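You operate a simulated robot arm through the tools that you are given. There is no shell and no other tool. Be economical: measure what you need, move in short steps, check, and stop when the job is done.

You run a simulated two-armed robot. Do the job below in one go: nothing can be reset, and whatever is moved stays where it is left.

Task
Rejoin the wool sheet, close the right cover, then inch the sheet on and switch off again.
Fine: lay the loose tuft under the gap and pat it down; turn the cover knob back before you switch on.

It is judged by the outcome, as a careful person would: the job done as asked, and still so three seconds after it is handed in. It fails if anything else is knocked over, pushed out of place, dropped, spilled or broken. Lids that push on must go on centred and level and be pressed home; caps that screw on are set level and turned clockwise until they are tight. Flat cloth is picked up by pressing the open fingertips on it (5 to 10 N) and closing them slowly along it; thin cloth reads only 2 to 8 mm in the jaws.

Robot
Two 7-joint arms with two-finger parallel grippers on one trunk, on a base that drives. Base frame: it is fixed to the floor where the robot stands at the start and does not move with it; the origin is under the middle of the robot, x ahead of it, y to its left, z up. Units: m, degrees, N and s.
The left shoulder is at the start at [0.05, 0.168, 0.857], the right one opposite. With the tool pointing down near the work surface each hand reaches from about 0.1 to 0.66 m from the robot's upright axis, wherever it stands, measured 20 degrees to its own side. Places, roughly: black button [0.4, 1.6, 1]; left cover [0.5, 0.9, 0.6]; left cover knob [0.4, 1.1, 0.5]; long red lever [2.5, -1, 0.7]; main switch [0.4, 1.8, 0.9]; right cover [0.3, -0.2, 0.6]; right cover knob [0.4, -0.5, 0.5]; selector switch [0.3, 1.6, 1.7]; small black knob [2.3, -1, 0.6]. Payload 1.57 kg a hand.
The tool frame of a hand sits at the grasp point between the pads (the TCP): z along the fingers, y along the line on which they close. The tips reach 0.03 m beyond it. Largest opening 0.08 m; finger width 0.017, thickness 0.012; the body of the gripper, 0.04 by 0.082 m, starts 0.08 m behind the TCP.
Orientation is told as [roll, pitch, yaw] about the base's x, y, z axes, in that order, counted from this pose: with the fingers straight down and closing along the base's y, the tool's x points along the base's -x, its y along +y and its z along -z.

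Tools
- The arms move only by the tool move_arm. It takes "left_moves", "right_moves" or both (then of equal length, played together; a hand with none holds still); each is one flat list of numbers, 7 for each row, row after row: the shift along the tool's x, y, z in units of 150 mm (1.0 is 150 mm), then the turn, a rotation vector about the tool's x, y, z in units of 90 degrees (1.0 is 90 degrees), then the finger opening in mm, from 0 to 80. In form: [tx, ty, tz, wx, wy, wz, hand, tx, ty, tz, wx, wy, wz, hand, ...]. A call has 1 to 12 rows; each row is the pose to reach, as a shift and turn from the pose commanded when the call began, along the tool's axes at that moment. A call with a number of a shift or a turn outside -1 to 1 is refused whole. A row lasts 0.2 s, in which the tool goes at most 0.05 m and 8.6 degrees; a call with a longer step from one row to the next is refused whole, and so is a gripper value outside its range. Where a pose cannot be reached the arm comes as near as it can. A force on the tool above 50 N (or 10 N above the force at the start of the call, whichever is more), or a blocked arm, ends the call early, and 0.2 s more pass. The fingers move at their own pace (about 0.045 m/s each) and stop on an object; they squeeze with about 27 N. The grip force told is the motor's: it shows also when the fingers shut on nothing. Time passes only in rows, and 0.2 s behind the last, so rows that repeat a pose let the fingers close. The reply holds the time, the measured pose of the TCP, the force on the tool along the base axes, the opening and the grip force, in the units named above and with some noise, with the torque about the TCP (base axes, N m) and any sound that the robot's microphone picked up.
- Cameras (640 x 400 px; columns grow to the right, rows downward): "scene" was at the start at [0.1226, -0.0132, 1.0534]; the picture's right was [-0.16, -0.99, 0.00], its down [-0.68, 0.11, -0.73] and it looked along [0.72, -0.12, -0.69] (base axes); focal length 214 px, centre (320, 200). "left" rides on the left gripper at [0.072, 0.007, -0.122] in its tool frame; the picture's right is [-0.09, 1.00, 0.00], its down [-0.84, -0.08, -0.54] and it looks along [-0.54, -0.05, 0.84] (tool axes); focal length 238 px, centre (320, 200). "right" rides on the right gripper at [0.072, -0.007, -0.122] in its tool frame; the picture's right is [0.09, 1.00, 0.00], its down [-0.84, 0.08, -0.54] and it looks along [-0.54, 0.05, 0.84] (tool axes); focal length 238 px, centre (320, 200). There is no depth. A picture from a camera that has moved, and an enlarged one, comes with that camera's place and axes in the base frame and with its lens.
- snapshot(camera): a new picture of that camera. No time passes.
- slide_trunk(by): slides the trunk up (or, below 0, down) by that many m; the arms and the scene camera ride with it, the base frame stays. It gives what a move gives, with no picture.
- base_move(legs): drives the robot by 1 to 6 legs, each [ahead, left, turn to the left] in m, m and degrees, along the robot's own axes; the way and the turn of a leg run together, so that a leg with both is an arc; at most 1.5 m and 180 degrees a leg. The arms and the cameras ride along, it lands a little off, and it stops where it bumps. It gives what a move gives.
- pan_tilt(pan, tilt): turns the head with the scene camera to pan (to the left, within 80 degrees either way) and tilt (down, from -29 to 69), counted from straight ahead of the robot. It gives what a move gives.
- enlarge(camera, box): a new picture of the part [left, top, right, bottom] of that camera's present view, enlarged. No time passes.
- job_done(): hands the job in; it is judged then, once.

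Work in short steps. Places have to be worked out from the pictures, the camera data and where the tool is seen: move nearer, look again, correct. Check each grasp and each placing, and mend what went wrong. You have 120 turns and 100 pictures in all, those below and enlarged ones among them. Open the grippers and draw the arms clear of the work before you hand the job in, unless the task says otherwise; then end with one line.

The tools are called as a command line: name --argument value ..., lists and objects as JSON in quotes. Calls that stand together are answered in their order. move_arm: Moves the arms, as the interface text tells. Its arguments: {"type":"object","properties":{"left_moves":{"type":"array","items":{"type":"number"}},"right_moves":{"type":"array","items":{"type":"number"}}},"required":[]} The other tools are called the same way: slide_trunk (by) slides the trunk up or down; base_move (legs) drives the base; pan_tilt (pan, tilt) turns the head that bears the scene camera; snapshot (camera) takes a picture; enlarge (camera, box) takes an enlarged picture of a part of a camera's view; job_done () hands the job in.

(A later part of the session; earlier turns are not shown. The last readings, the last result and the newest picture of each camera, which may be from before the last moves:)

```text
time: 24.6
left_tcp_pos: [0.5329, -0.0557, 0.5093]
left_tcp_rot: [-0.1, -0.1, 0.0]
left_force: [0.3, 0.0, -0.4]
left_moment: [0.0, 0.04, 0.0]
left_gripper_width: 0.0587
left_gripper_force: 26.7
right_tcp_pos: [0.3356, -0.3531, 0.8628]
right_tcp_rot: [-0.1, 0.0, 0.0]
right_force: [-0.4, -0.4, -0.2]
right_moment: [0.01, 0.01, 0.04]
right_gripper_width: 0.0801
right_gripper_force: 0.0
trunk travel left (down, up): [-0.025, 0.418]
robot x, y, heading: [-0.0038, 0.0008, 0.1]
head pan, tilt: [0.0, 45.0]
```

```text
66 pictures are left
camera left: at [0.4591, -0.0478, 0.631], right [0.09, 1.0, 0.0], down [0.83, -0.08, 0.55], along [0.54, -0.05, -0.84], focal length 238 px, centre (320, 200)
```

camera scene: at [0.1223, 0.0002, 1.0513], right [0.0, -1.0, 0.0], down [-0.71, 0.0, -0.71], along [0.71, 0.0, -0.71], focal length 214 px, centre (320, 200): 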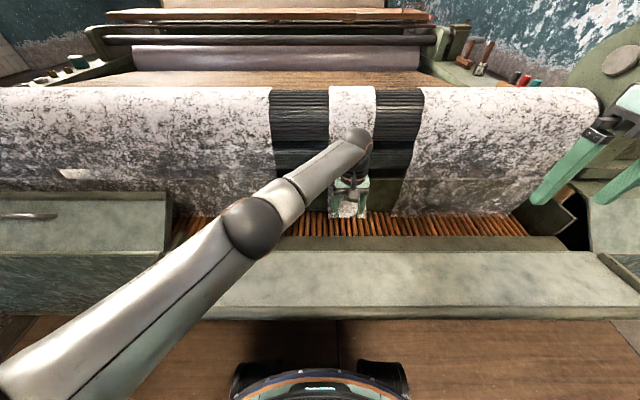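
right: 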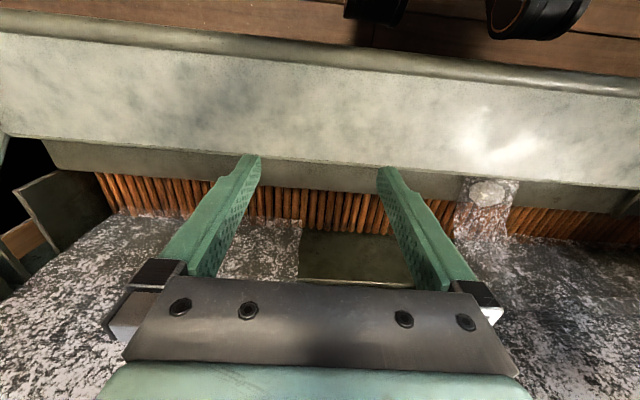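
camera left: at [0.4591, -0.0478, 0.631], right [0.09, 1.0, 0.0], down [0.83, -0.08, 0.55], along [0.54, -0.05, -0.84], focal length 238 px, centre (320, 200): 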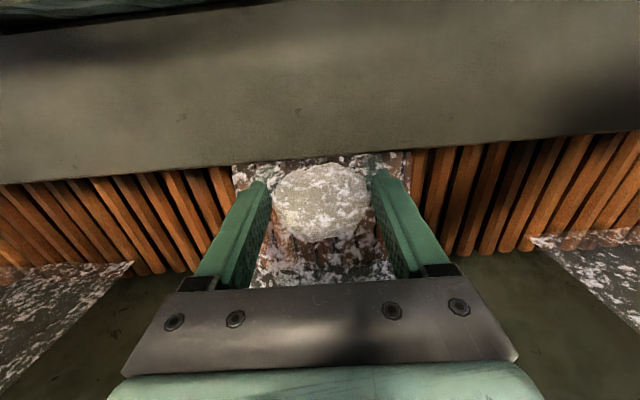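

Well centred now; still no contact. Continue down.

move_arm --left_moves '[0, 0, 0.02, 0, 0, 0, 42, 0, 0, 0.04, 0, 0, 0, 42, 0, 0, 0.055, 0, 0, 0, 42, 0, 0, 0.07, 0, 0, 0, 42, 0, 0, 0.085, 0, 0, 0, 42, 0, 0, 0.1, 0, 0, 0, 42, 0, 0, 0.115, 0, 0, 0, 42, 0, 0, 0.13, 0, 0, 0, 42]'

snapshot --camera "left"

```text
time: 26.4
left_tcp_pos: [0.5326, -0.0548, 0.4914]
left_tcp_rot: [-0.2, -0.4, -0.1]
left_force: [0.1, -0.3, 0.0]
left_moment: [-0.02, -0.02, 0.0]
left_gripper_width: 0.0581
left_gripper_force: 26.6
left hand out of reach, approached as far as the arm can: row 8
right_tcp_pos: [0.3369, -0.3533, 0.862]
right_tcp_rot: [0.0, 0.0, 0.0]
right_force: [-0.2, 0.2, -0.9]
right_moment: [0.02, -0.01, -0.01]
right_gripper_width: 0.0799
right_gripper_force: 0.0
trunk travel left (down, up): [-0.025, 0.418]
robot x, y, heading: [-0.0014, 0.0006, -0.1]
head pan, tilt: [0.0, 45.0]
```

```text
65 pictures are left
camera left: at [0.4578, -0.0474, 0.6147], right [0.09, 1.0, 0.0], down [0.83, -0.08, 0.55], along [0.55, -0.05, -0.84], focal length 238 px, centre (320, 200)
```

left: 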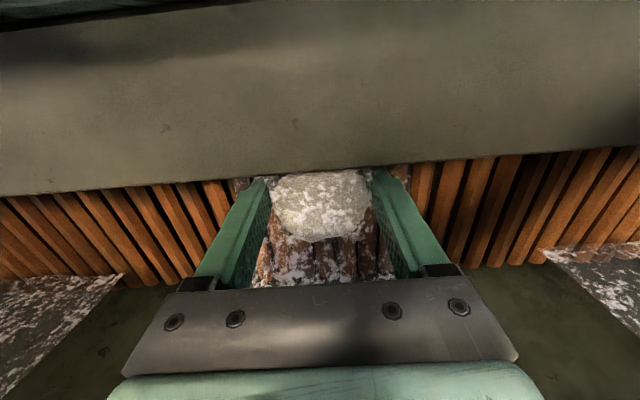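

The left arm is at its reach limit and the slats are still lower. I lift the tuft, drive the base slightly ahead and to the right so that the arm needn't cross, then resume.

move_arm --left_moves '[0, 0, -0.2, 0, 0, 0, 42, 0, 0, -0.4, 0, 0, 0, 42, 0, 0, -0.65, 0, 0, 0, 42]'

base_move --legs '[[0.04, -0.12, 0]]'

snapshot --camera "scene"

```text
time: 27.2
left_tcp_pos: [0.5306, -0.0543, 0.5909]
left_tcp_rot: [0.0, -0.2, -0.1]
left_force: [-0.1, 0.2, 0.5]
left_moment: [0.01, 0.04, 0.02]
left_gripper_width: 0.0585
left_gripper_force: 27.2
right_tcp_pos: [0.3364, -0.3528, 0.8635]
right_tcp_rot: [0.0, 0.0, 0.0]
right_force: [-0.4, 0.5, 0.3]
right_moment: [-0.01, -0.01, -0.02]
right_gripper_width: 0.0799
right_gripper_force: 0.1
trunk travel left (down, up): [-0.025, 0.418]
robot x, y, heading: [-0.0042, 0.0027, -0.2]
head pan, tilt: [0.0, 45.0]
```

```text
time: 28.9
left_tcp_pos: [0.5707, -0.174, 0.5907]
left_tcp_rot: [-0.1, -0.2, 0.1]
left_force: [0.3, -0.8, 0.4]
left_moment: [-0.01, 0.0, -0.02]
left_gripper_width: 0.0584
left_gripper_force: 26.9
right_tcp_pos: [0.3765, -0.4715, 0.8633]
right_tcp_rot: [0.0, -0.1, 0.1]
right_force: [-0.5, 0.3, 0.8]
right_moment: [0.01, 0.01, 0.01]
right_gripper_width: 0.08
right_gripper_force: 0.1
trunk travel left (down, up): [-0.025, 0.418]
robot x, y, heading: [0.0396, -0.1182, -0.2]
head pan, tilt: [0.0, 45.0]
```

```text
64 pictures are left
camera scene: at [0.1618, -0.1203, 1.0513], right [0.0, -1.0, 0.0], down [-0.71, 0.0, -0.71], along [0.71, 0.0, -0.71], focal length 214 px, centre (320, 200)
```

scene: 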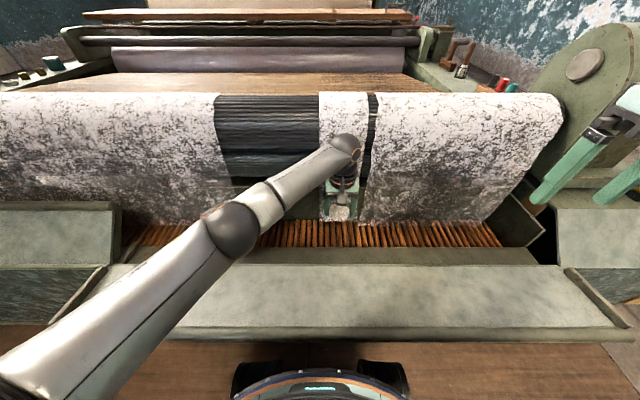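

Gap centre is at about y -0.05. I move the tuft back to it (x stays 0.57, over the middle of the slats) and lower.

move_arm --left_moves '[0, 0.27, 0, 0, 0, 0, 42, 0, 0.54, 0, 0, 0, 0, 42, 0, 0.81, 0, 0, 0, 0, 42, 0, 0.81, 0.2, 0, 0, 0, 42, 0, 0.81, 0.4, 0, 0, 0, 42, 0, 0.81, 0.55, 0, 0, 0, 42, 0, 0.81, 0.65, 0, 0, 0, 42]'

snapshot --camera "left"

snapshot --camera "scene"

```text
time: 30.5
left_tcp_pos: [0.5689, -0.0537, 0.492]
left_tcp_rot: [0.0, -0.3, 0.1]
left_force: [0.0, 0.0, 0.1]
left_moment: [0.01, -0.02, 0.01]
left_gripper_width: 0.0584
left_gripper_force: 27.1
right_tcp_pos: [0.3758, -0.4748, 0.8641]
right_tcp_rot: [0.0, 0.1, 0.1]
right_force: [0.2, -0.2, 0.5]
right_moment: [0.0, -0.02, -0.02]
right_gripper_width: 0.0798
right_gripper_force: 0.2
trunk travel left (down, up): [-0.025, 0.418]
robot x, y, heading: [0.0404, -0.118, 0.1]
head pan, tilt: [0.0, 45.0]
```

```text
63 pictures are left
camera left: at [0.4959, -0.0453, 0.615], right [0.09, 1.0, 0.0], down [0.84, -0.08, 0.54], along [0.54, -0.05, -0.84], focal length 238 px, centre (320, 200)
```

left: 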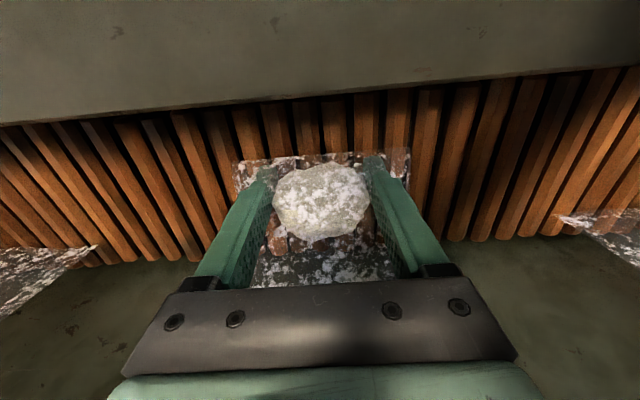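

```text
62 pictures are left
camera scene: at [0.1618, -0.1203, 1.0513], right [0.0, -1.0, 0.0], down [-0.71, 0.0, -0.71], along [0.71, 0.0, -0.71], focal length 214 px, centre (320, 200)
```

scene: 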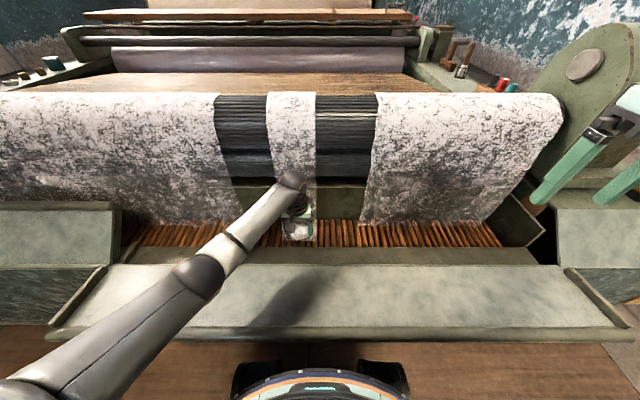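

Centred in the gap. Lower in 2 mm steps until contact.

move_arm --left_moves '[0, 0, 0.015, 0, 0, 0, 42, 0, 0, 0.03, 0, 0, 0, 42, 0, 0, 0.045, 0, 0, 0, 42, 0, 0, 0.06, 0, 0, 0, 42, 0, 0, 0.075, 0, 0, 0, 42, 0, 0, 0.09, 0, 0, 0, 42, 0, 0, 0.105, 0, 0, 0, 42, 0, 0, 0.12, 0, 0, 0, 42]'

```text
time: 32.1
left_tcp_pos: [0.5723, -0.0543, 0.4852]
left_tcp_rot: [-0.2, -0.6, 0.2]
left_force: [-12.6, 3.7, 21.3]
left_moment: [0.15, 0.02, 0.08]
left_gripper_width: 0.0583
left_gripper_force: 27.0
right_tcp_pos: [0.3755, -0.4734, 0.8634]
right_tcp_rot: [0.1, -0.1, 0.0]
right_force: [-0.3, -0.8, 0.1]
right_moment: [0.01, -0.03, -0.04]
right_gripper_width: 0.08
right_gripper_force: 0.0
trunk travel left (down, up): [-0.025, 0.418]
robot x, y, heading: [0.0379, -0.1189, 0.2]
head pan, tilt: [0.0, 45.0]
stopped in row 7 (left hand): the force on the tool passed its limit at 53 N (the readings are from after the stop); the commanded pose is now the measured one
```

Contact at z 0.485: the tuft rests on the slats. I ease off 1.5 mm and open the fingers slowly, then rise.

move_arm --left_moves '[0, 0, -0.015, 0, 0, 0, 42, 0, 0, -0.015, 0, 0, 0, 60, 0, 0, -0.015, 0, 0, 0, 68, 0, 0, -0.015, 0, 0, 0, 74]'

move_arm --left_moves '[0, 0, -0.1, 0, 0, 0, 74, 0, 0, -0.3, 0, 0, 0, 74, 0, 0, -0.5, 0, 0, 0, 74]'

snapshot --camera "left"

```text
time: 33.1
left_tcp_pos: [0.5722, -0.055, 0.484]
left_tcp_rot: [-0.3, -0.6, -0.1]
left_force: [-0.2, -6.7, 8.9]
left_moment: [0.16, 0.08, 0.07]
left_gripper_width: 0.0669
left_gripper_force: 0.2
right_tcp_pos: [0.3755, -0.4738, 0.864]
right_tcp_rot: [0.0, -0.2, 0.1]
right_force: [-0.3, 0.9, 0.0]
right_moment: [-0.01, 0.03, 0.02]
right_gripper_width: 0.08
right_gripper_force: 0.1
trunk travel left (down, up): [-0.025, 0.418]
robot x, y, heading: [0.0401, -0.1205, -0.1]
head pan, tilt: [0.0, 45.0]
```

```text
time: 33.9
left_tcp_pos: [0.5722, -0.0548, 0.5592]
left_tcp_rot: [-0.2, -0.4, 0.1]
left_force: [-0.5, -0.1, -0.6]
left_moment: [0.03, 0.02, 0.05]
left_gripper_width: 0.0741
left_gripper_force: 0.0
right_tcp_pos: [0.3773, -0.4726, 0.8626]
right_tcp_rot: [0.0, 0.0, 0.2]
right_force: [0.3, -0.3, -0.4]
right_moment: [0.01, 0.0, -0.01]
right_gripper_width: 0.0799
right_gripper_force: 0.1
trunk travel left (down, up): [-0.025, 0.418]
robot x, y, heading: [0.0406, -0.1181, 0.1]
head pan, tilt: [0.0, 45.0]
```

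```text
61 pictures are left
camera left: at [0.4978, -0.0462, 0.6822], right [0.09, 1.0, 0.0], down [0.83, -0.07, 0.55], along [0.55, -0.05, -0.84], focal length 238 px, centre (320, 200)
```

left: 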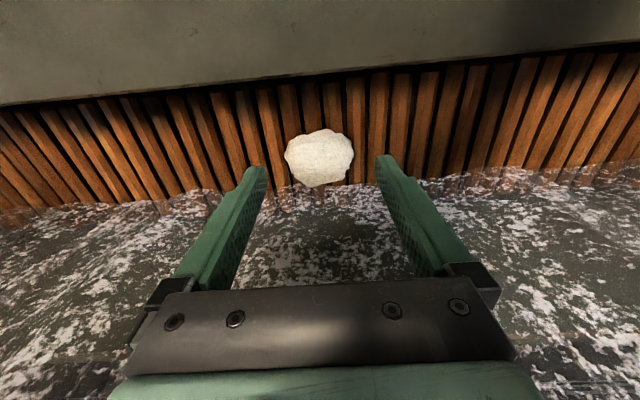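

The gap has closed into a continuous sheet. Now I shut the fingers and pat the tuft gently from above (it sits at about [0.58, -0.054]).

move_arm --left_moves '[0, 0, 0, 0, 0, 0, 40, -0.05, 0, 0, 0, 0, 0, 0, -0.05, 0, 0, 0, 0, 0, 0, -0.05, 0, 0, 0, 0, 0, 0, -0.05, 0, 0, 0, 0, 0, 0]'

move_arm --left_moves '[0, 0, 0.12, 0, 0, 0, 0, 0, 0, 0.2, 0, 0, 0, 0, 0, 0, 0.215, 0, 0, 0, 0, 0, 0, 0.23, 0, 0, 0, 0, 0, 0, 0.245, 0, 0, 0, 0, 0, 0, 0.26, 0, 0, 0, 0]'

snapshot --camera "left"

```text
time: 35.1
left_tcp_pos: [0.5802, -0.0538, 0.5582]
left_tcp_rot: [-0.1, -0.5, 0.1]
left_force: [0.1, -0.4, -0.6]
left_moment: [-0.01, -0.02, -0.01]
left_gripper_width: 0.0
left_gripper_force: 16.8
right_tcp_pos: [0.3776, -0.4739, 0.8637]
right_tcp_rot: [-0.1, 0.0, 0.1]
right_force: [0.5, -0.4, -0.3]
right_moment: [-0.02, 0.0, -0.01]
right_gripper_width: 0.08
right_gripper_force: 0.1
trunk travel left (down, up): [-0.025, 0.418]
robot x, y, heading: [0.0367, -0.1202, 0.0]
head pan, tilt: [0.0, 45.0]
```

```text
time: 36.5
left_tcp_pos: [0.581, -0.0537, 0.5281]
left_tcp_rot: [-0.2, -1.1, 0.0]
left_force: [-11.4, 7.6, 43.9]
left_moment: [0.19, 0.28, 0.02]
left_gripper_width: 0.0
left_gripper_force: 20.8
right_tcp_pos: [0.3732, -0.4735, 0.8651]
right_tcp_rot: [-0.1, -0.2, 0.1]
right_force: [0.3, -0.7, -0.5]
right_moment: [0.03, 0.01, -0.01]
right_gripper_width: 0.0799
right_gripper_force: 0.0
trunk travel left (down, up): [-0.025, 0.418]
robot x, y, heading: [0.0388, -0.12, 0.2]
head pan, tilt: [0.0, 45.0]
```

```text
60 pictures are left
camera left: at [0.5054, -0.0456, 0.6493], right [0.09, 1.0, 0.0], down [0.82, -0.07, 0.56], along [0.56, -0.05, -0.83], focal length 238 px, centre (320, 200)
```

left: 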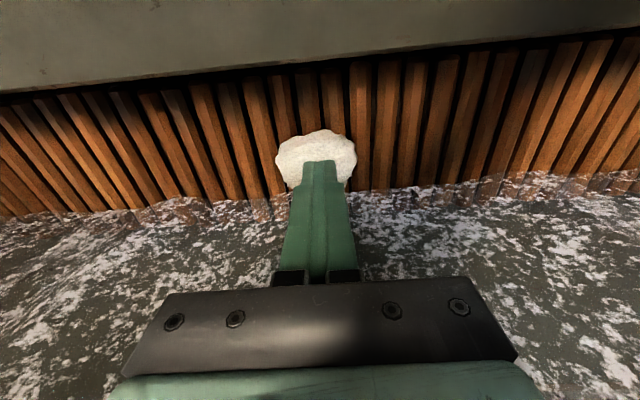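

Pressed firmly with about 44 N. I lift and check the tuft.

move_arm --left_moves '[0, 0, -0.1, 0, 0, 0, 0, 0, 0, -0.3, 0, 0, 0, 0, 0, 0, -0.55, 0, 0, 0, 0, 0.15, 0, -0.8, 0, 0, 0, 0]'

snapshot --camera "left"

snapshot --camera "scene"

```text
time: 37.5
left_tcp_pos: [0.5578, -0.0533, 0.6408]
left_tcp_rot: [-0.2, -0.3, 0.1]
left_force: [-1.4, 0.4, -0.1]
left_moment: [0.01, 0.0, -0.01]
left_gripper_width: 0.0
left_gripper_force: 21.5
right_tcp_pos: [0.3763, -0.4734, 0.8627]
right_tcp_rot: [-0.1, -0.1, 0.1]
right_force: [0.8, -0.1, -0.3]
right_moment: [0.01, 0.03, 0.01]
right_gripper_width: 0.08
right_gripper_force: 0.0
trunk travel left (down, up): [-0.025, 0.418]
robot x, y, heading: [0.0435, -0.1241, 0.3]
head pan, tilt: [0.0, 45.0]
```

```text
59 pictures are left
camera left: at [0.4835, -0.046, 0.7629], right [0.09, 1.0, 0.0], down [0.83, -0.07, 0.55], along [0.55, -0.05, -0.84], focal length 238 px, centre (320, 200)
```

left: 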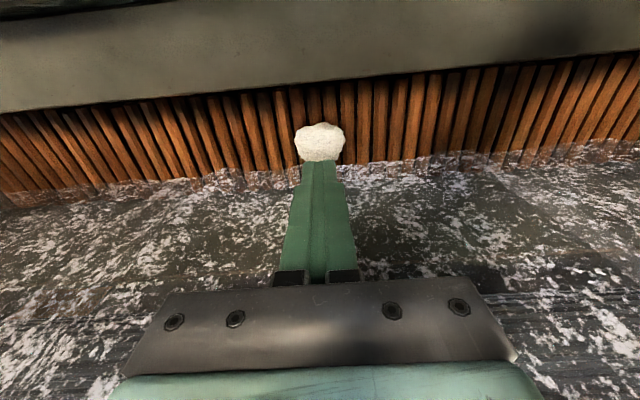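

```text
58 pictures are left
camera scene: at [0.1617, -0.1204, 1.0512], right [0.0, -1.0, 0.0], down [-0.71, 0.0, -0.71], along [0.71, 0.0, -0.71], focal length 214 px, centre (320, 200)
```

scene: 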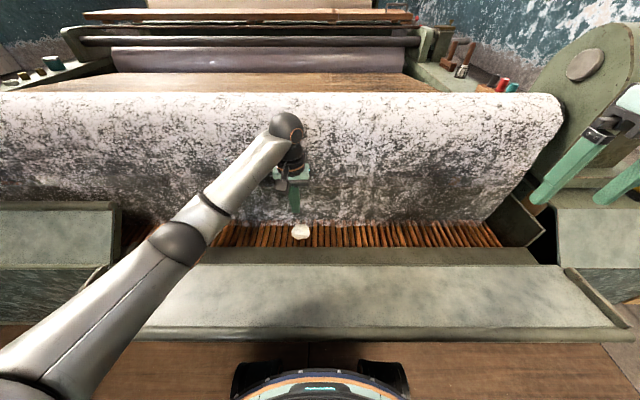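

The sheet is rejoined and the tuft lies flat. Next the cover: I retract the left hand up and aside, and look at the cover's right end and knob.

move_arm --left_moves '[0.1, 0.1, -0.25, 0, 0, 0, 20, 0.2, 0.3, -0.5, 0, 0, 0, 40, 0.35, 0.5, -0.7, 0, 0, 0, 60, 0.55, 0.7, -0.85, 0, 0, 0, 80, 0.75, 0.9, -1, 0, 0, 0, 80]'

pan_tilt --pan -40 --tilt 55

snapshot --camera "scene"

snapshot --camera "right"

```text
refused: row 2 steps farther than a row can; nothing moved
```

```text
time: 38.6
left_tcp_pos: [0.5577, -0.0555, 0.6406]
left_tcp_rot: [-0.2, -0.5, 0.1]
left_force: [-0.1, 0.3, 0.0]
left_moment: [-0.01, -0.01, -0.02]
left_gripper_width: 0.0002
left_gripper_force: 21.1
right_tcp_pos: [0.377, -0.4733, 0.8632]
right_tcp_rot: [0.0, 0.0, 0.2]
right_force: [-0.4, 0.6, 0.1]
right_moment: [0.01, 0.03, 0.01]
right_gripper_width: 0.0802
right_gripper_force: 0.1
trunk travel left (down, up): [-0.025, 0.418]
robot x, y, heading: [0.0371, -0.121, 0.3]
head pan, tilt: [-40.0, 55.0]
```

```text
57 pictures are left
camera scene: at [0.1358, -0.1666, 1.0378], right [-0.64, -0.77, 0.0], down [-0.63, 0.52, -0.57], along [0.44, -0.37, -0.82], focal length 214 px, centre (320, 200)
```

scene: 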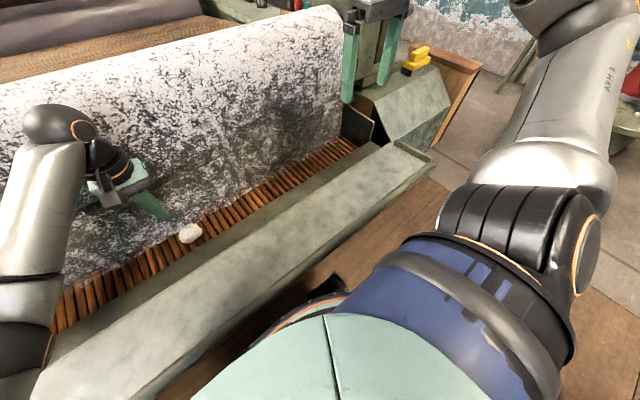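

```text
56 pictures are left
camera right: at [0.3025, -0.4807, 0.9845], right [-0.09, 1.0, 0.0], down [0.84, 0.08, 0.54], along [0.54, 0.05, -0.84], focal length 238 px, centre (320, 200)
```

right: 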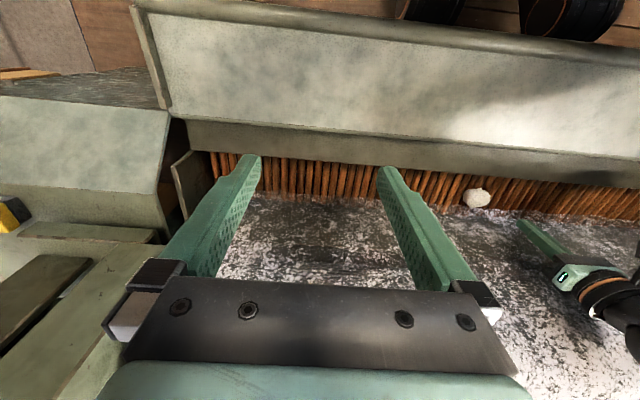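

I retract the left hand in smaller steps, then back the base off to see the front of the machine and the knob.

move_arm --left_moves '[0.05, 0.1, -0.25, 0, 0, 0, 20, 0.15, 0.2, -0.5, 0, 0, 0, 40, 0.3, 0.35, -0.7, 0, 0, 0, 60, 0.5, 0.5, -0.85, 0, 0, 0, 80, 0.7, 0.65, -1, 0, 0, 0, 80]'

base_move --legs '[[-0.45, 0, 0]]'

pan_tilt --pan -15 --tilt 40

snapshot --camera "scene"

```text
time: 39.8
left_tcp_pos: [0.4501, 0.0441, 0.7884]
left_tcp_rot: [-0.4, -0.4, 0.1]
left_force: [0.8, 0.1, 0.0]
left_moment: [-0.02, 0.0, -0.01]
left_gripper_width: 0.0802
left_gripper_force: 0.0
right_tcp_pos: [0.3756, -0.4729, 0.8628]
right_tcp_rot: [0.0, 0.0, 0.1]
right_force: [0.2, 0.2, 0.1]
right_moment: [-0.02, 0.03, 0.02]
right_gripper_width: 0.08
right_gripper_force: 0.0
trunk travel left (down, up): [-0.025, 0.418]
robot x, y, heading: [0.0408, -0.1202, 0.0]
head pan, tilt: [-40.0, 55.0]
```

```text
time: 42.5
left_tcp_pos: [0.0032, 0.0412, 0.7881]
left_tcp_rot: [-0.2, -0.4, -0.6]
left_force: [0.0, 0.2, -0.1]
left_moment: [-0.02, 0.02, 0.01]
left_gripper_width: 0.08
left_gripper_force: 0.1
right_tcp_pos: [-0.0758, -0.475, 0.8629]
right_tcp_rot: [-0.1, 0.0, -0.5]
right_force: [-0.2, 0.5, -0.3]
right_moment: [0.01, 0.0, 0.02]
right_gripper_width: 0.08
right_gripper_force: 0.1
trunk travel left (down, up): [-0.025, 0.418]
robot x, y, heading: [-0.4126, -0.1202, -0.4]
head pan, tilt: [-40.0, 55.0]
```

```text
time: 43.4
left_tcp_pos: [0.0038, 0.0408, 0.7889]
left_tcp_rot: [-0.1, -0.4, -0.5]
left_force: [1.2, -0.2, 0.4]
left_moment: [-0.01, 0.0, -0.06]
left_gripper_width: 0.08
left_gripper_force: 0.0
right_tcp_pos: [-0.0758, -0.4759, 0.8635]
right_tcp_rot: [-0.1, -0.1, -0.5]
right_force: [-0.7, 0.5, 1.5]
right_moment: [-0.04, 0.01, -0.01]
right_gripper_width: 0.08
right_gripper_force: 0.0
trunk travel left (down, up): [-0.025, 0.418]
robot x, y, heading: [-0.4064, -0.1177, -0.4]
head pan, tilt: [-15.0, 40.0]
```

```text
55 pictures are left
camera scene: at [-0.2868, -0.1423, 1.0585], right [-0.27, -0.96, 0.0], down [-0.62, 0.17, -0.77], along [0.74, -0.2, -0.64], focal length 214 px, centre (320, 200)
```

scene: 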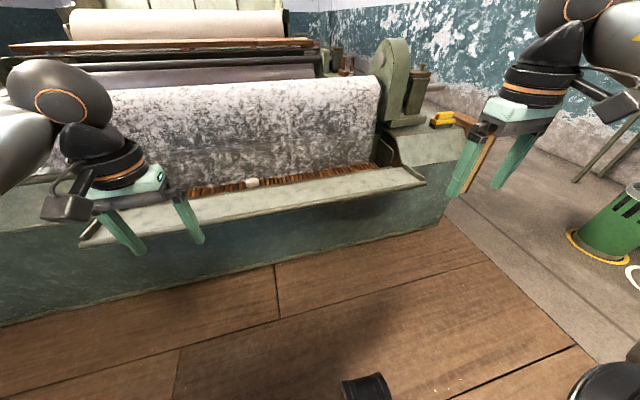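

The knob at about [0.4, -0.5, 0.5] is hidden behind or below the open cover. I enlarge the cover's right part, and aim the left hand's camera lower later.

enlarge --camera "scene" --box '[270, 120, 470, 245]'

enlarge --camera "scene" --box '[40, 150, 280, 300]'

```text
3.20 times, centred on (370, 182) of scene
camera zoom: at [-0.2868, -0.1423, 1.0585], right [-0.27, -0.96, 0.0], down [-0.62, 0.17, -0.77], along [0.74, -0.2, -0.64], focal length 686 px, centre (160, 256)
```

zoom: 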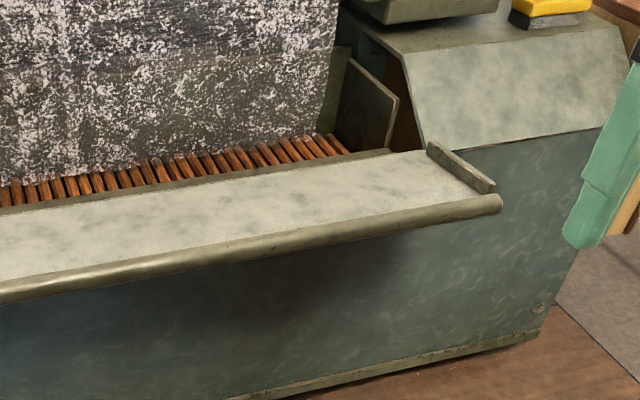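

```text
2.67 times, centred on (160, 225) of scene
camera zoom: at [-0.2868, -0.1423, 1.0585], right [-0.27, -0.96, 0.0], down [-0.62, 0.17, -0.77], along [0.74, -0.2, -0.64], focal length 572 px, centre (747, 133)
```

zoom: 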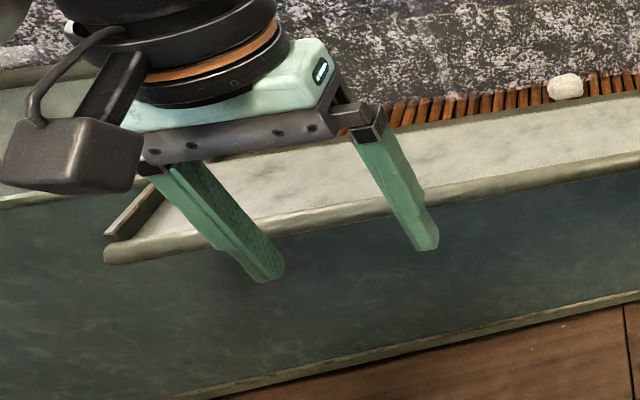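

The right machine box shows a 45° sloped profile matching the hinge at about x 0.43, z 0.55, so the open cover (lip at x≈0.27, y 0.41..-0.73) must swing up and lean inward. I drive forward a bit and turn the right hand so it can grip the lip with horizontal fingers: first the yaw.

base_move --legs '[[0.13, 0, 0.4]]'

move_arm --right_moves '[0, 0, 0, 0, 0, 0.083, 60, 0, 0, 0, 0, 0, 0.166, 60, 0, 0, 0, 0, 0, 0.25, 60, 0, 0, 0, 0, 0, 0.333, 60, 0, 0, 0, 0, 0, 0.416, 60, 0, 0, 0, 0, 0, 0.5, 60, 0, 0, 0, 0, 0, 0.583, 60, 0, 0, 0, 0, 0, 0.666, 60, 0, 0, 0, 0, 0, 0.75, 60, 0, 0, 0, 0, 0, 0.833, 60, 0, 0, 0, 0, 0, 0.916, 60, 0, 0, 0, 0, 0, 1, 60]'

```text
time: 44.7
left_tcp_pos: [0.1295, 0.0441, 0.7885]
left_tcp_rot: [-0.1, -0.5, -0.2]
left_force: [0.6, 0.7, -0.8]
left_moment: [0.02, -0.02, 0.0]
left_gripper_width: 0.0802
left_gripper_force: 0.0
right_tcp_pos: [0.0524, -0.4736, 0.8629]
right_tcp_rot: [-0.2, 0.0, -0.1]
right_force: [-0.3, 0.2, 0.7]
right_moment: [0.01, 0.03, -0.01]
right_gripper_width: 0.0799
right_gripper_force: 0.1
trunk travel left (down, up): [-0.025, 0.418]
robot x, y, heading: [-0.2827, -0.1159, -0.3]
head pan, tilt: [-15.0, 40.0]
```

```text
time: 47.3
left_tcp_pos: [0.1291, 0.044, 0.789]
left_tcp_rot: [-0.2, -0.5, 0.0]
left_force: [-0.7, 0.4, 0.1]
left_moment: [0.02, 0.02, 0.0]
left_gripper_width: 0.0799
left_gripper_force: 0.0
right_tcp_pos: [0.053, -0.4735, 0.8623]
right_tcp_rot: [0.0, 0.0, -90.3]
right_force: [0.2, -0.6, -0.1]
right_moment: [-0.01, -0.01, 0.01]
right_gripper_width: 0.06
right_gripper_force: 0.0
trunk travel left (down, up): [-0.025, 0.418]
robot x, y, heading: [-0.2812, -0.1199, -0.1]
head pan, tilt: [-15.0, 40.0]
```

Yaw reached. Now I pitch the fingers to horizontal forward while moving down and inward, staying in front of the cover.

move_arm --right_moves '[0.06, 0, 0.07, -0.083, 0, 0, 60, 0.12, 0, 0.14, -0.166, 0, 0, 60, 0.18, 0, 0.21, -0.25, 0, 0, 60, 0.24, 0, 0.28, -0.333, 0, 0, 60, 0.3, 0, 0.35, -0.416, 0, 0, 60, 0.36, 0, 0.42, -0.5, 0, 0, 60, 0.42, 0, 0.49, -0.583, 0, 0, 60, 0.48, 0, 0.56, -0.666, 0, 0, 60, 0.54, 0, 0.63, -0.75, 0, 0, 60, 0.6, 0, 0.7, -0.833, 0, 0, 60, 0.66, 0, 0.77, -0.916, 0, 0, 60, 0.73, 0, 0.84, -1, 0, 0, 60]'

snapshot --camera "right"

snapshot --camera "scene"

```text
time: 49.9
left_tcp_pos: [0.1281, 0.0437, 0.7886]
left_tcp_rot: [-0.2, -0.5, 0.0]
left_force: [0.0, -0.5, 1.1]
left_moment: [-0.01, 0.03, -0.05]
left_gripper_width: 0.08
left_gripper_force: 0.1
right_tcp_pos: [0.096, -0.4836, 0.7297]
right_tcp_rot: [89.1, -0.1, -88.7]
right_force: [-0.2, 0.4, 0.2]
right_moment: [0.01, 0.0, -0.01]
right_gripper_width: 0.06
right_gripper_force: 0.2
right hand out of reach, approached as far as the arm can: row 5, 6, 7, 8, 9, 10, 11, 12
trunk travel left (down, up): [-0.025, 0.418]
robot x, y, heading: [-0.283, -0.1197, -0.1]
head pan, tilt: [-15.0, 40.0]
```

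```text
52 pictures are left
camera right: at [-0.03, -0.4148, 0.7248], right [0.01, 0.09, 1.0], down [-0.52, -0.85, 0.09], along [0.85, -0.52, 0.04], focal length 238 px, centre (320, 200)
```

right: 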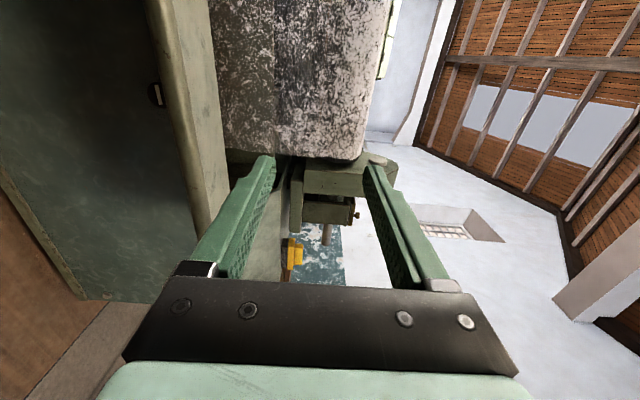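

```text
51 pictures are left
camera scene: at [-0.1594, -0.1418, 1.0586], right [-0.26, -0.97, 0.0], down [-0.62, 0.17, -0.77], along [0.74, -0.2, -0.64], focal length 214 px, centre (320, 200)
```

scene: 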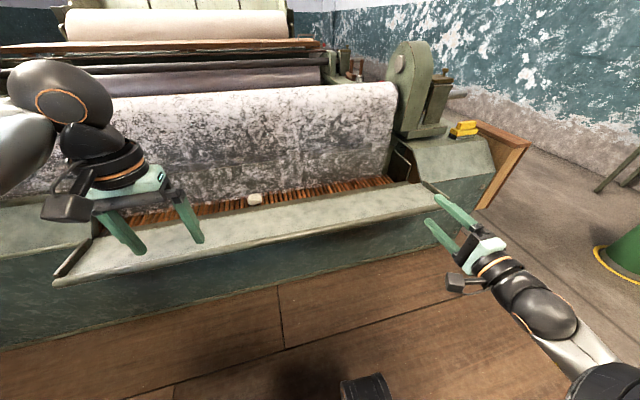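

The fingers are horizontal now and the knob is visible on the front face at about [0.43, -0.50, 0.43]. I enlarge it for its state.

enlarge --camera "right" --box '[90, 40, 250, 140]'

```text
4.00 times, centred on (170, 90) of right
camera zoom: at [-0.03, -0.4148, 0.7248], right [0.01, 0.09, 1.0], down [-0.52, -0.85, 0.09], along [0.85, -0.52, 0.04], focal length 953 px, centre (920, 640)
```

zoom: 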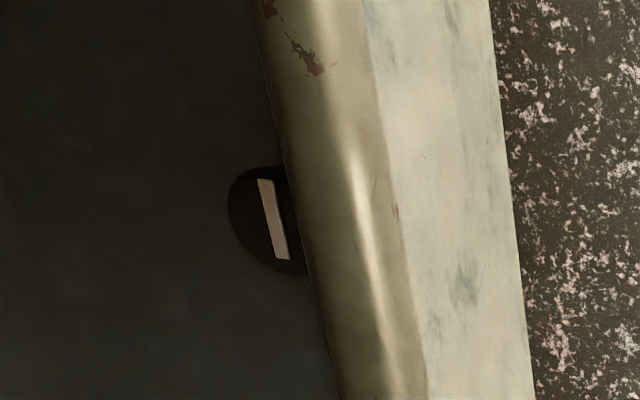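

The knob's white mark lies horizontal (open state, to be turned later). The lip is at about x 0.278, z 0.545. I drive the base left a little, and lower the hand in front of the lip.

base_move --legs '[[0, 0.12, 0]]'

move_arm --right_moves '[0, -0.25, 0, 0, 0, 0, 60, 0, -0.5, 0, 0, 0, 0, 60, 0, -0.75, 0, 0, 0, 0, 60, 0, -1, 0, 0, 0, 0, 60]'

move_arm --right_moves '[0, -0.23, 0, 0, 0, 0, 60, 0.1, -0.23, 0.2, 0, 0, 0, 60, 0.2, -0.23, 0.4, 0, 0, 0, 60, 0.2, -0.23, 0.6, 0, 0, 0, 60]'

snapshot --camera "right"

snapshot --camera "scene"

```text
time: 51.6
left_tcp_pos: [0.1284, 0.1646, 0.7889]
left_tcp_rot: [-0.2, -0.5, -0.1]
left_force: [0.7, 0.5, -0.2]
left_moment: [-0.02, -0.01, -0.02]
left_gripper_width: 0.08
left_gripper_force: 0.1
right_tcp_pos: [0.0955, -0.3633, 0.7292]
right_tcp_rot: [89.0, 0.0, -88.8]
right_force: [-1.1, 0.7, -0.1]
right_moment: [0.01, -0.02, 0.0]
right_gripper_width: 0.0601
right_gripper_force: 0.1
trunk travel left (down, up): [-0.025, 0.418]
robot x, y, heading: [-0.2822, 0.003, -0.1]
head pan, tilt: [-15.0, 40.0]
```

```text
time: 52.6
left_tcp_pos: [0.1297, 0.1643, 0.7885]
left_tcp_rot: [-0.2, -0.5, -0.1]
left_force: [0.3, 0.3, 0.0]
left_moment: [0.03, -0.01, -0.02]
left_gripper_width: 0.0802
left_gripper_force: 0.0
right_tcp_pos: [0.0747, -0.4131, 0.6626]
right_tcp_rot: [88.8, 0.0, -88.5]
right_force: [-1.5, -0.1, 1.1]
right_moment: [-0.01, -0.01, -0.01]
right_gripper_width: 0.0599
right_gripper_force: 0.1
right hand out of reach, approached as far as the arm can: row 1, 2, 3, 4
trunk travel left (down, up): [-0.025, 0.418]
robot x, y, heading: [-0.2793, 0.0014, 0.0]
head pan, tilt: [-15.0, 40.0]
```

```text
time: 53.6
left_tcp_pos: [0.1299, 0.1635, 0.7883]
left_tcp_rot: [-0.3, -0.5, -0.1]
left_force: [-1.0, -1.1, -0.5]
left_moment: [-0.01, 0.03, 0.0]
left_gripper_width: 0.0801
left_gripper_force: 0.0
right_tcp_pos: [0.0959, -0.419, 0.6738]
right_tcp_rot: [88.9, 0.0, -88.8]
right_force: [-0.4, 0.5, 1.1]
right_moment: [-0.03, -0.03, -0.01]
right_gripper_width: 0.0601
right_gripper_force: 0.0
right hand out of reach, approached as far as the arm can: row 1, 2, 3, 4
trunk travel left (down, up): [-0.025, 0.418]
robot x, y, heading: [-0.2831, -0.0013, 0.0]
head pan, tilt: [-15.0, 40.0]
```

```text
49 pictures are left
camera right: at [-0.0292, -0.35, 0.6693], right [0.02, 0.09, 1.0], down [-0.52, -0.85, 0.09], along [0.85, -0.52, 0.03], focal length 238 px, centre (320, 200)
```

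right: 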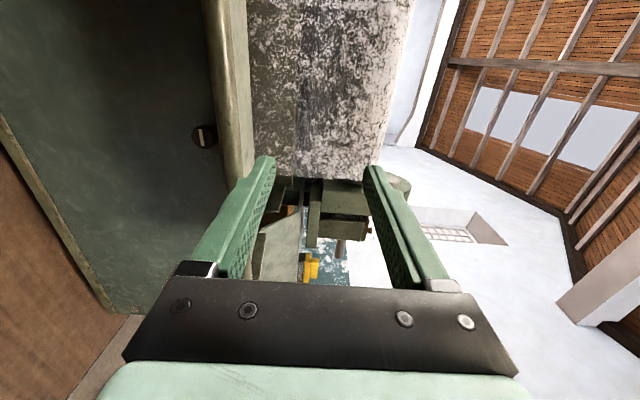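

```text
48 pictures are left
camera scene: at [-0.1593, -0.0212, 1.0585], right [-0.26, -0.97, 0.0], down [-0.62, 0.17, -0.77], along [0.74, -0.2, -0.64], focal length 214 px, centre (320, 200)
```

scene: 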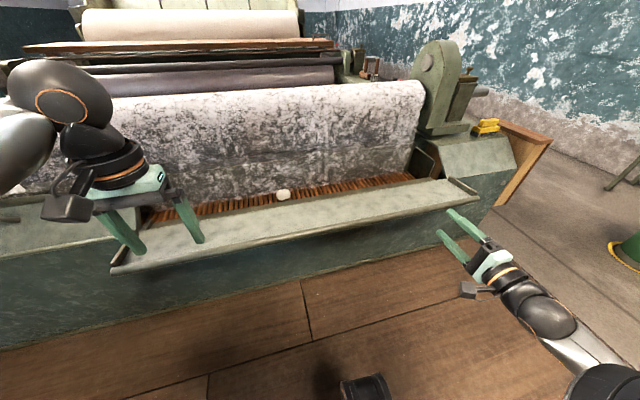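

The arm cannot get lower or further with this roll. I turn the hand about its finger axis by -90° (jaws horizontal), which may reach better for lifting the lip from below.

move_arm --right_moves '[0, 0, 0, 0, 0, -0.083, 0, 0, 0, 0, 0, 0, -0.166, 0, 0, 0, 0, 0, 0, -0.25, 0, 0, 0, 0, 0, 0, -0.333, 0, 0, 0, 0, 0, 0, -0.416, 0, 0, 0, 0, 0, 0, -0.5, 0, 0, 0, 0, 0, 0, -0.583, 0, 0, 0, 0, 0, 0, -0.666, 0, 0, 0, 0, 0, 0, -0.75, 0, 0, 0, 0, 0, 0, -0.833, 0, 0, 0, 0, 0, 0, -0.916, 0, 0, 0, 0, 0, 0, -1, 0]'

move_arm --right_moves '[0.2, 0, 0, 0, 0, 0, 0, 0.4, 0, 0, 0, 0, 0, 0, 0.6, 0, 0, 0, 0, 0, 0, 0.8, 0, 0, 0, 0, 0, 0]'

```text
time: 56.2
left_tcp_pos: [0.1298, 0.1641, 0.7877]
left_tcp_rot: [-0.2, -0.6, -0.1]
left_force: [-0.3, -0.4, 0.3]
left_moment: [0.02, 0.0, -0.02]
left_gripper_width: 0.0799
left_gripper_force: 0.0
right_tcp_pos: [0.0975, -0.4161, 0.6756]
right_tcp_rot: [-7.3, -88.9, 8.5]
right_force: [0.3, -0.1, 0.6]
right_moment: [0.02, 0.03, 0.0]
right_gripper_width: 0.0
right_gripper_force: 21.1
right hand out of reach, approached as far as the arm can: row 2, 10, 11, 12
trunk travel left (down, up): [-0.025, 0.418]
robot x, y, heading: [-0.2789, -0.0014, 0.2]
head pan, tilt: [-15.0, 40.0]
```

```text
time: 57.2
left_tcp_pos: [0.129, 0.1625, 0.7868]
left_tcp_rot: [-0.2, -0.5, -0.1]
left_force: [0.7, -0.1, -0.2]
left_moment: [0.02, -0.01, 0.0]
left_gripper_width: 0.08
left_gripper_force: 0.0
right_tcp_pos: [0.0561, -0.4384, 0.6339]
right_tcp_rot: [-0.8, -88.9, 2.1]
right_force: [-0.8, -0.2, 0.7]
right_moment: [-0.01, -0.02, -0.05]
right_gripper_width: 0.0
right_gripper_force: 21.4
right hand out of reach, approached as far as the arm can: row 1, 2, 3, 4
trunk travel left (down, up): [-0.025, 0.418]
robot x, y, heading: [-0.287, -0.0011, -0.1]
head pan, tilt: [-15.0, 40.0]
```

Horizontal fingers are not reachable this low. New plan: the left hand pinches the upstanding side flange at the cover's left end (closing along y, so the cover can pivot in the jaws) and lifts it, then the right hand, fingers down and closing along x, straddles the lip and guides it over. I bring the right hand to that pose and the left toward the flange.

move_arm --right_moves '[-0.1, 0, 0, 0.0513, 0.0513, 0.0513, 60, -0.2, 0, 0, 0.1026, 0.1026, 0.1026, 60, -0.3, 0, 0, 0.154, 0.154, 0.154, 60, -0.4, 0, 0, 0.205, 0.205, 0.205, 60, -0.5, 0, 0, 0.2565, 0.2565, 0.2565, 60, -0.6, 0, 0, 0.308, 0.308, 0.308, 60, -0.7, 0, 0, 0.359, 0.359, 0.359, 60, -0.8, 0, 0, 0.41, 0.41, 0.41, 60, -0.9, 0, 0, 0.462, 0.462, 0.462, 60, -1, 0, 0, 0.513, 0.513, 0.513, 60]' --left_moves '[0, 0.1, 0, 0, 0, 0, 60, 0, 0.2, 0, 0, 0, 0, 60, 0, 0.3, 0, 0, 0, 0, 60, 0, 0.4, 0, 0, 0, 0, 60, 0, 0.5, 0, 0, 0, 0, 60, 0, 0.6, 0, 0, 0, 0, 60, 0, 0.7, 0, 0, 0, 0, 60, 0, 0.8, 0, 0, 0, 0, 60, 0, 0.9, 0, 0, 0, 0, 60, 0, 1, 0, 0, 0, 0, 60]'

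move_arm --right_moves '[0, 0, 0, 0.0513, 0.0513, 0.0513, 60, 0, 0, 0, 0.1026, 0.1026, 0.1026, 60, 0, 0, 0, 0.154, 0.154, 0.154, 60, 0, 0, 0, 0.205, 0.205, 0.205, 60, 0, 0, 0, 0.2565, 0.2565, 0.2565, 60]' --left_moves '[0, 0.1, 0, 0, 0, 0, 60, 0, 0.2, 0, 0, 0, 0, 60, 0, 0.3, 0, 0, 0, 0, 60, 0, 0.4, 0, 0, 0, 0, 60, 0, 0.4, 0, 0, 0, 0, 60]'

snapshot --camera "left"

```text
time: 59.4
left_tcp_pos: [0.1285, 0.3164, 0.7893]
left_tcp_rot: [-0.1, -0.5, -0.1]
left_force: [0.5, -0.2, 0.1]
left_moment: [0.04, -0.02, 0.03]
left_gripper_width: 0.06
left_gripper_force: 0.0
right_tcp_pos: [0.0603, -0.4386, 0.7835]
right_tcp_rot: [18.0, -26.4, -69.2]
right_force: [0.7, 0.2, -0.5]
right_moment: [-0.02, 0.04, 0.01]
right_gripper_width: 0.06
right_gripper_force: 0.1
right hand out of reach, approached as far as the arm can: row 1, 2, 4, 5, 6, 7
trunk travel left (down, up): [-0.025, 0.418]
robot x, y, heading: [-0.2833, 0.0015, 0.2]
head pan, tilt: [-15.0, 40.0]
```

```text
time: 60.6
left_tcp_pos: [0.1289, 0.3751, 0.7877]
left_tcp_rot: [-0.1, -0.5, -0.1]
left_force: [-0.2, 0.6, 0.0]
left_moment: [-0.02, -0.04, 0.0]
left_gripper_width: 0.0598
left_gripper_force: 0.1
right_tcp_pos: [0.0609, -0.439, 0.7828]
right_tcp_rot: [-1.1, 0.0, -88.9]
right_force: [0.3, -0.4, 0.3]
right_moment: [0.02, -0.03, 0.01]
right_gripper_width: 0.06
right_gripper_force: 0.0
trunk travel left (down, up): [-0.025, 0.418]
robot x, y, heading: [-0.2822, 0.0002, -0.2]
head pan, tilt: [-15.0, 40.0]
```

```text
47 pictures are left
camera left: at [0.0545, 0.3832, 0.9105], right [0.09, 1.0, 0.0], down [0.83, -0.08, 0.55], along [0.55, -0.05, -0.84], focal length 238 px, centre (320, 200)
```

left: 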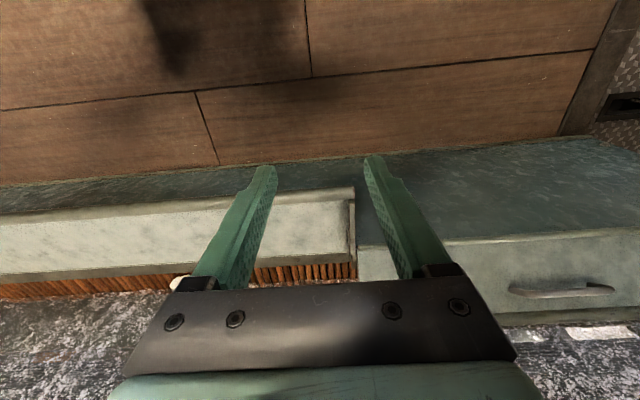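

The left flange is at y≈0.42, from x 0.27 to 0.42. I drive the base forward and left so that both arms reach the whole arc (hands ride above the cover).

base_move --legs '[[0.25, 0.12, 0]]'

snapshot --camera "left"

```text
time: 62.5
left_tcp_pos: [0.3759, 0.4958, 0.7884]
left_tcp_rot: [-0.2, -0.5, -0.3]
left_force: [-0.2, -0.2, -0.4]
left_moment: [0.03, 0.02, 0.01]
left_gripper_width: 0.0602
left_gripper_force: 0.1
right_tcp_pos: [0.3082, -0.3172, 0.7825]
right_tcp_rot: [-1.0, 0.0, -88.9]
right_force: [0.0, 0.8, 0.1]
right_moment: [-0.01, 0.01, -0.04]
right_gripper_width: 0.0599
right_gripper_force: 0.0
trunk travel left (down, up): [-0.025, 0.418]
robot x, y, heading: [-0.0333, 0.1236, -0.0]
head pan, tilt: [-15.0, 40.0]
```

```text
46 pictures are left
camera left: at [0.3034, 0.5034, 0.9105], right [0.09, 1.0, 0.0], down [0.83, -0.08, 0.55], along [0.55, -0.05, -0.84], focal length 238 px, centre (320, 200)
```

left: 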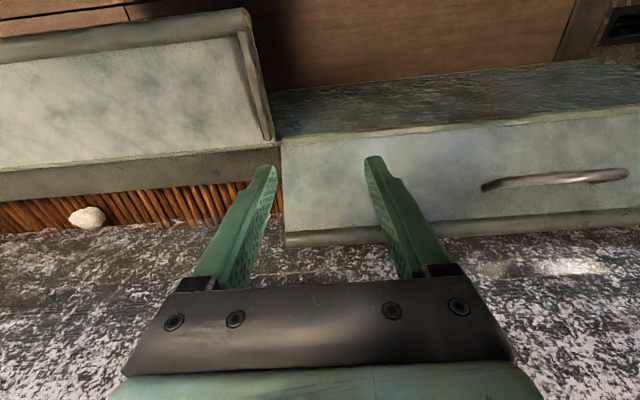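

Flange pinch point: about [0.305, 0.424]. I bring the left hand above it at z 0.65, check, then descend.

move_arm --left_moves '[0.15, -0.15, 0.15, 0, 0, 0, 50, 0.3, -0.3, 0.3, 0, 0, 0, 50, 0.473, -0.48, 0.4, 0, 0, 0, 50, 0.473, -0.48, 0.65, 0, 0, 0, 50, 0.473, -0.48, 0.9, 0, 0, 0, 50]'

snapshot --camera "left"

```text
time: 63.7
left_tcp_pos: [0.3048, 0.423, 0.6515]
left_tcp_rot: [-0.2, -0.5, -0.1]
left_force: [1.0, -0.9, 0.0]
left_moment: [0.01, 0.0, 0.03]
left_gripper_width: 0.0502
left_gripper_force: 0.1
right_tcp_pos: [0.3084, -0.3187, 0.7825]
right_tcp_rot: [-1.1, 0.0, -88.8]
right_force: [-0.4, -0.4, -0.9]
right_moment: [0.01, -0.02, -0.01]
right_gripper_width: 0.0596
right_gripper_force: 0.1
trunk travel left (down, up): [-0.025, 0.418]
robot x, y, heading: [-0.036, 0.1201, -0.3]
head pan, tilt: [-15.0, 40.0]
```

```text
45 pictures are left
camera left: at [0.2312, 0.4306, 0.7752], right [0.09, 1.0, 0.0], down [0.83, -0.08, 0.55], along [0.55, -0.05, -0.84], focal length 238 px, centre (320, 200)
```

left: 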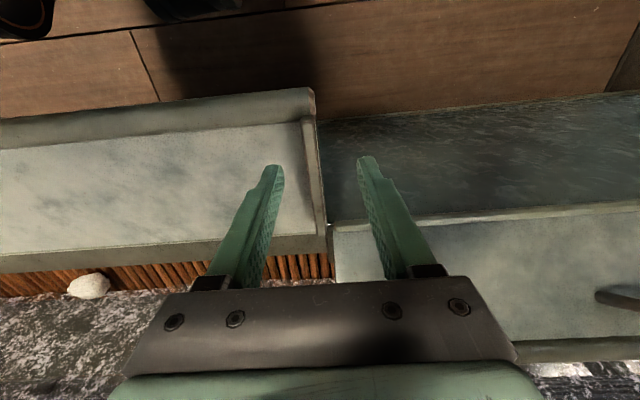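

The fingers straddle the flange. I descend with contact watch to TCP z 0.587.

move_arm --left_moves '[0, 0, 0.12, 0, 0, 0, 50, 0, 0, 0.24, 0, 0, 0, 50, 0, 0, 0.32, 0, 0, 0, 50, 0, 0, 0.37, 0, 0, 0, 50, 0, 0, 0.41, 0, 0, 0, 50, 0, 0, 0.43, 0, 0, 0, 50]'

snapshot --camera "left"

```text
time: 65.1
left_tcp_pos: [0.308, 0.4235, 0.5878]
left_tcp_rot: [-0.2, -0.5, -0.1]
left_force: [-0.2, -0.3, -0.1]
left_moment: [-0.01, -0.01, -0.02]
left_gripper_width: 0.0501
left_gripper_force: 0.1
right_tcp_pos: [0.3091, -0.3181, 0.7827]
right_tcp_rot: [-1.0, 0.0, -88.9]
right_force: [0.3, 0.1, 0.3]
right_moment: [-0.03, 0.03, -0.03]
right_gripper_width: 0.06
right_gripper_force: 0.1
trunk travel left (down, up): [-0.025, 0.418]
robot x, y, heading: [-0.0318, 0.1216, -0.0]
head pan, tilt: [-15.0, 40.0]
```

```text
44 pictures are left
camera left: at [0.2347, 0.4315, 0.7108], right [0.1, 1.0, 0.0], down [0.83, -0.08, 0.55], along [0.55, -0.05, -0.84], focal length 238 px, centre (320, 200)
```

left: 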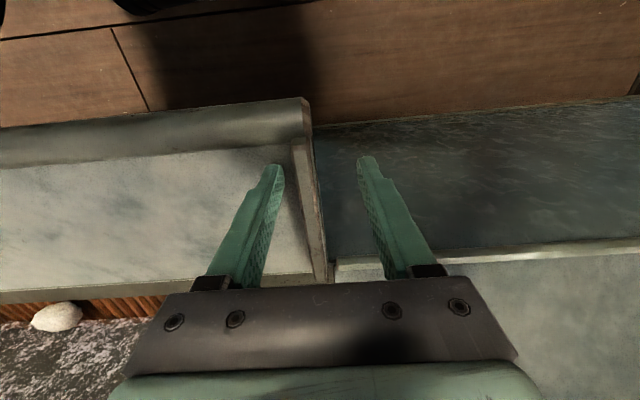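

Flange is about 9 mm to the right of the jaw centre. I shift and go down to feel the panel.

move_arm --left_moves '[0, -0.05, 0, 0, 0, 0, 50, 0, -0.05, 0.03, 0, 0, 0, 50, 0, -0.05, 0.06, 0, 0, 0, 50, 0, -0.05, 0.08, 0, 0, 0, 50, 0, -0.05, 0.1, 0, 0, 0, 50, 0, -0.05, 0.12, 0, 0, 0, 50, 0, -0.05, 0.14, 0, 0, 0, 50]'

```text
time: 66.0
left_tcp_pos: [0.3091, 0.4134, 0.5892]
left_tcp_rot: [-0.2, -1.2, -0.2]
left_force: [-8.6, 2.8, 25.8]
left_moment: [-0.6, 0.45, -0.35]
left_gripper_width: 0.0481
left_gripper_force: 0.0
right_tcp_pos: [0.3087, -0.3177, 0.7827]
right_tcp_rot: [-0.9, 0.0, -88.8]
right_force: [-0.3, -0.8, 0.8]
right_moment: [-0.01, -0.02, 0.0]
right_gripper_width: 0.06
right_gripper_force: 0.1
trunk travel left (down, up): [-0.025, 0.418]
robot x, y, heading: [-0.0358, 0.1235, -0.1]
head pan, tilt: [-15.0, 40.0]
stopped in row 4 (left hand): the force on the tool passed its limit at 57 N (the readings are from after the stop); the commanded pose is now the measured one
```

Panel felt at TCP z about 0.588. I raise 3 mm and close on the flange.

move_arm --left_moves '[0, 0, -0.03, 0, 0, 0, 50, 0, 0, -0.03, 0, 0, 0, 30, 0, 0, -0.03, 0, 0, 0, 10, 0, 0, -0.03, 0, 0, 0, 0, 0, 0, -0.03, 0, 0, 0, 0, 0, 0, -0.03, 0, 0, 0, 0]'

snapshot --camera "left"

```text
time: 67.3
left_tcp_pos: [0.3089, 0.4131, 0.5889]
left_tcp_rot: [-0.5, -0.9, -0.2]
left_force: [1.3, -10.4, -8.9]
left_moment: [0.37, -0.37, 0.35]
left_gripper_width: 0.0117
left_gripper_force: 28.8
right_tcp_pos: [0.3093, -0.317, 0.7814]
right_tcp_rot: [-1.1, 0.0, -88.9]
right_force: [-0.7, 0.1, -0.4]
right_moment: [0.04, 0.03, -0.03]
right_gripper_width: 0.0602
right_gripper_force: 0.1
trunk travel left (down, up): [-0.025, 0.418]
robot x, y, heading: [-0.0333, 0.1225, 0.0]
head pan, tilt: [-15.0, 40.0]
```

```text
43 pictures are left
camera left: at [0.2344, 0.4228, 0.7105], right [0.1, 1.0, -0.01], down [0.83, -0.08, 0.56], along [0.55, -0.06, -0.83], focal length 238 px, centre (320, 200)
```

left: 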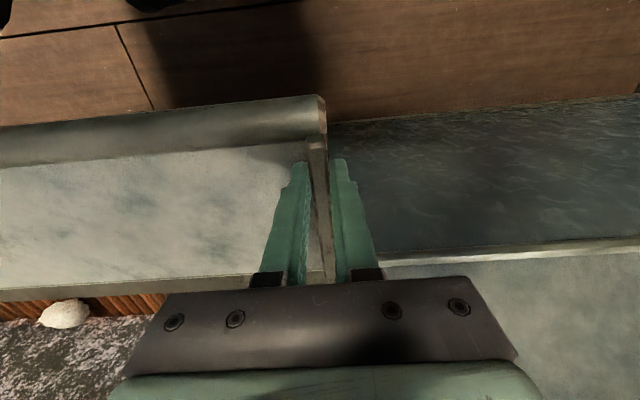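

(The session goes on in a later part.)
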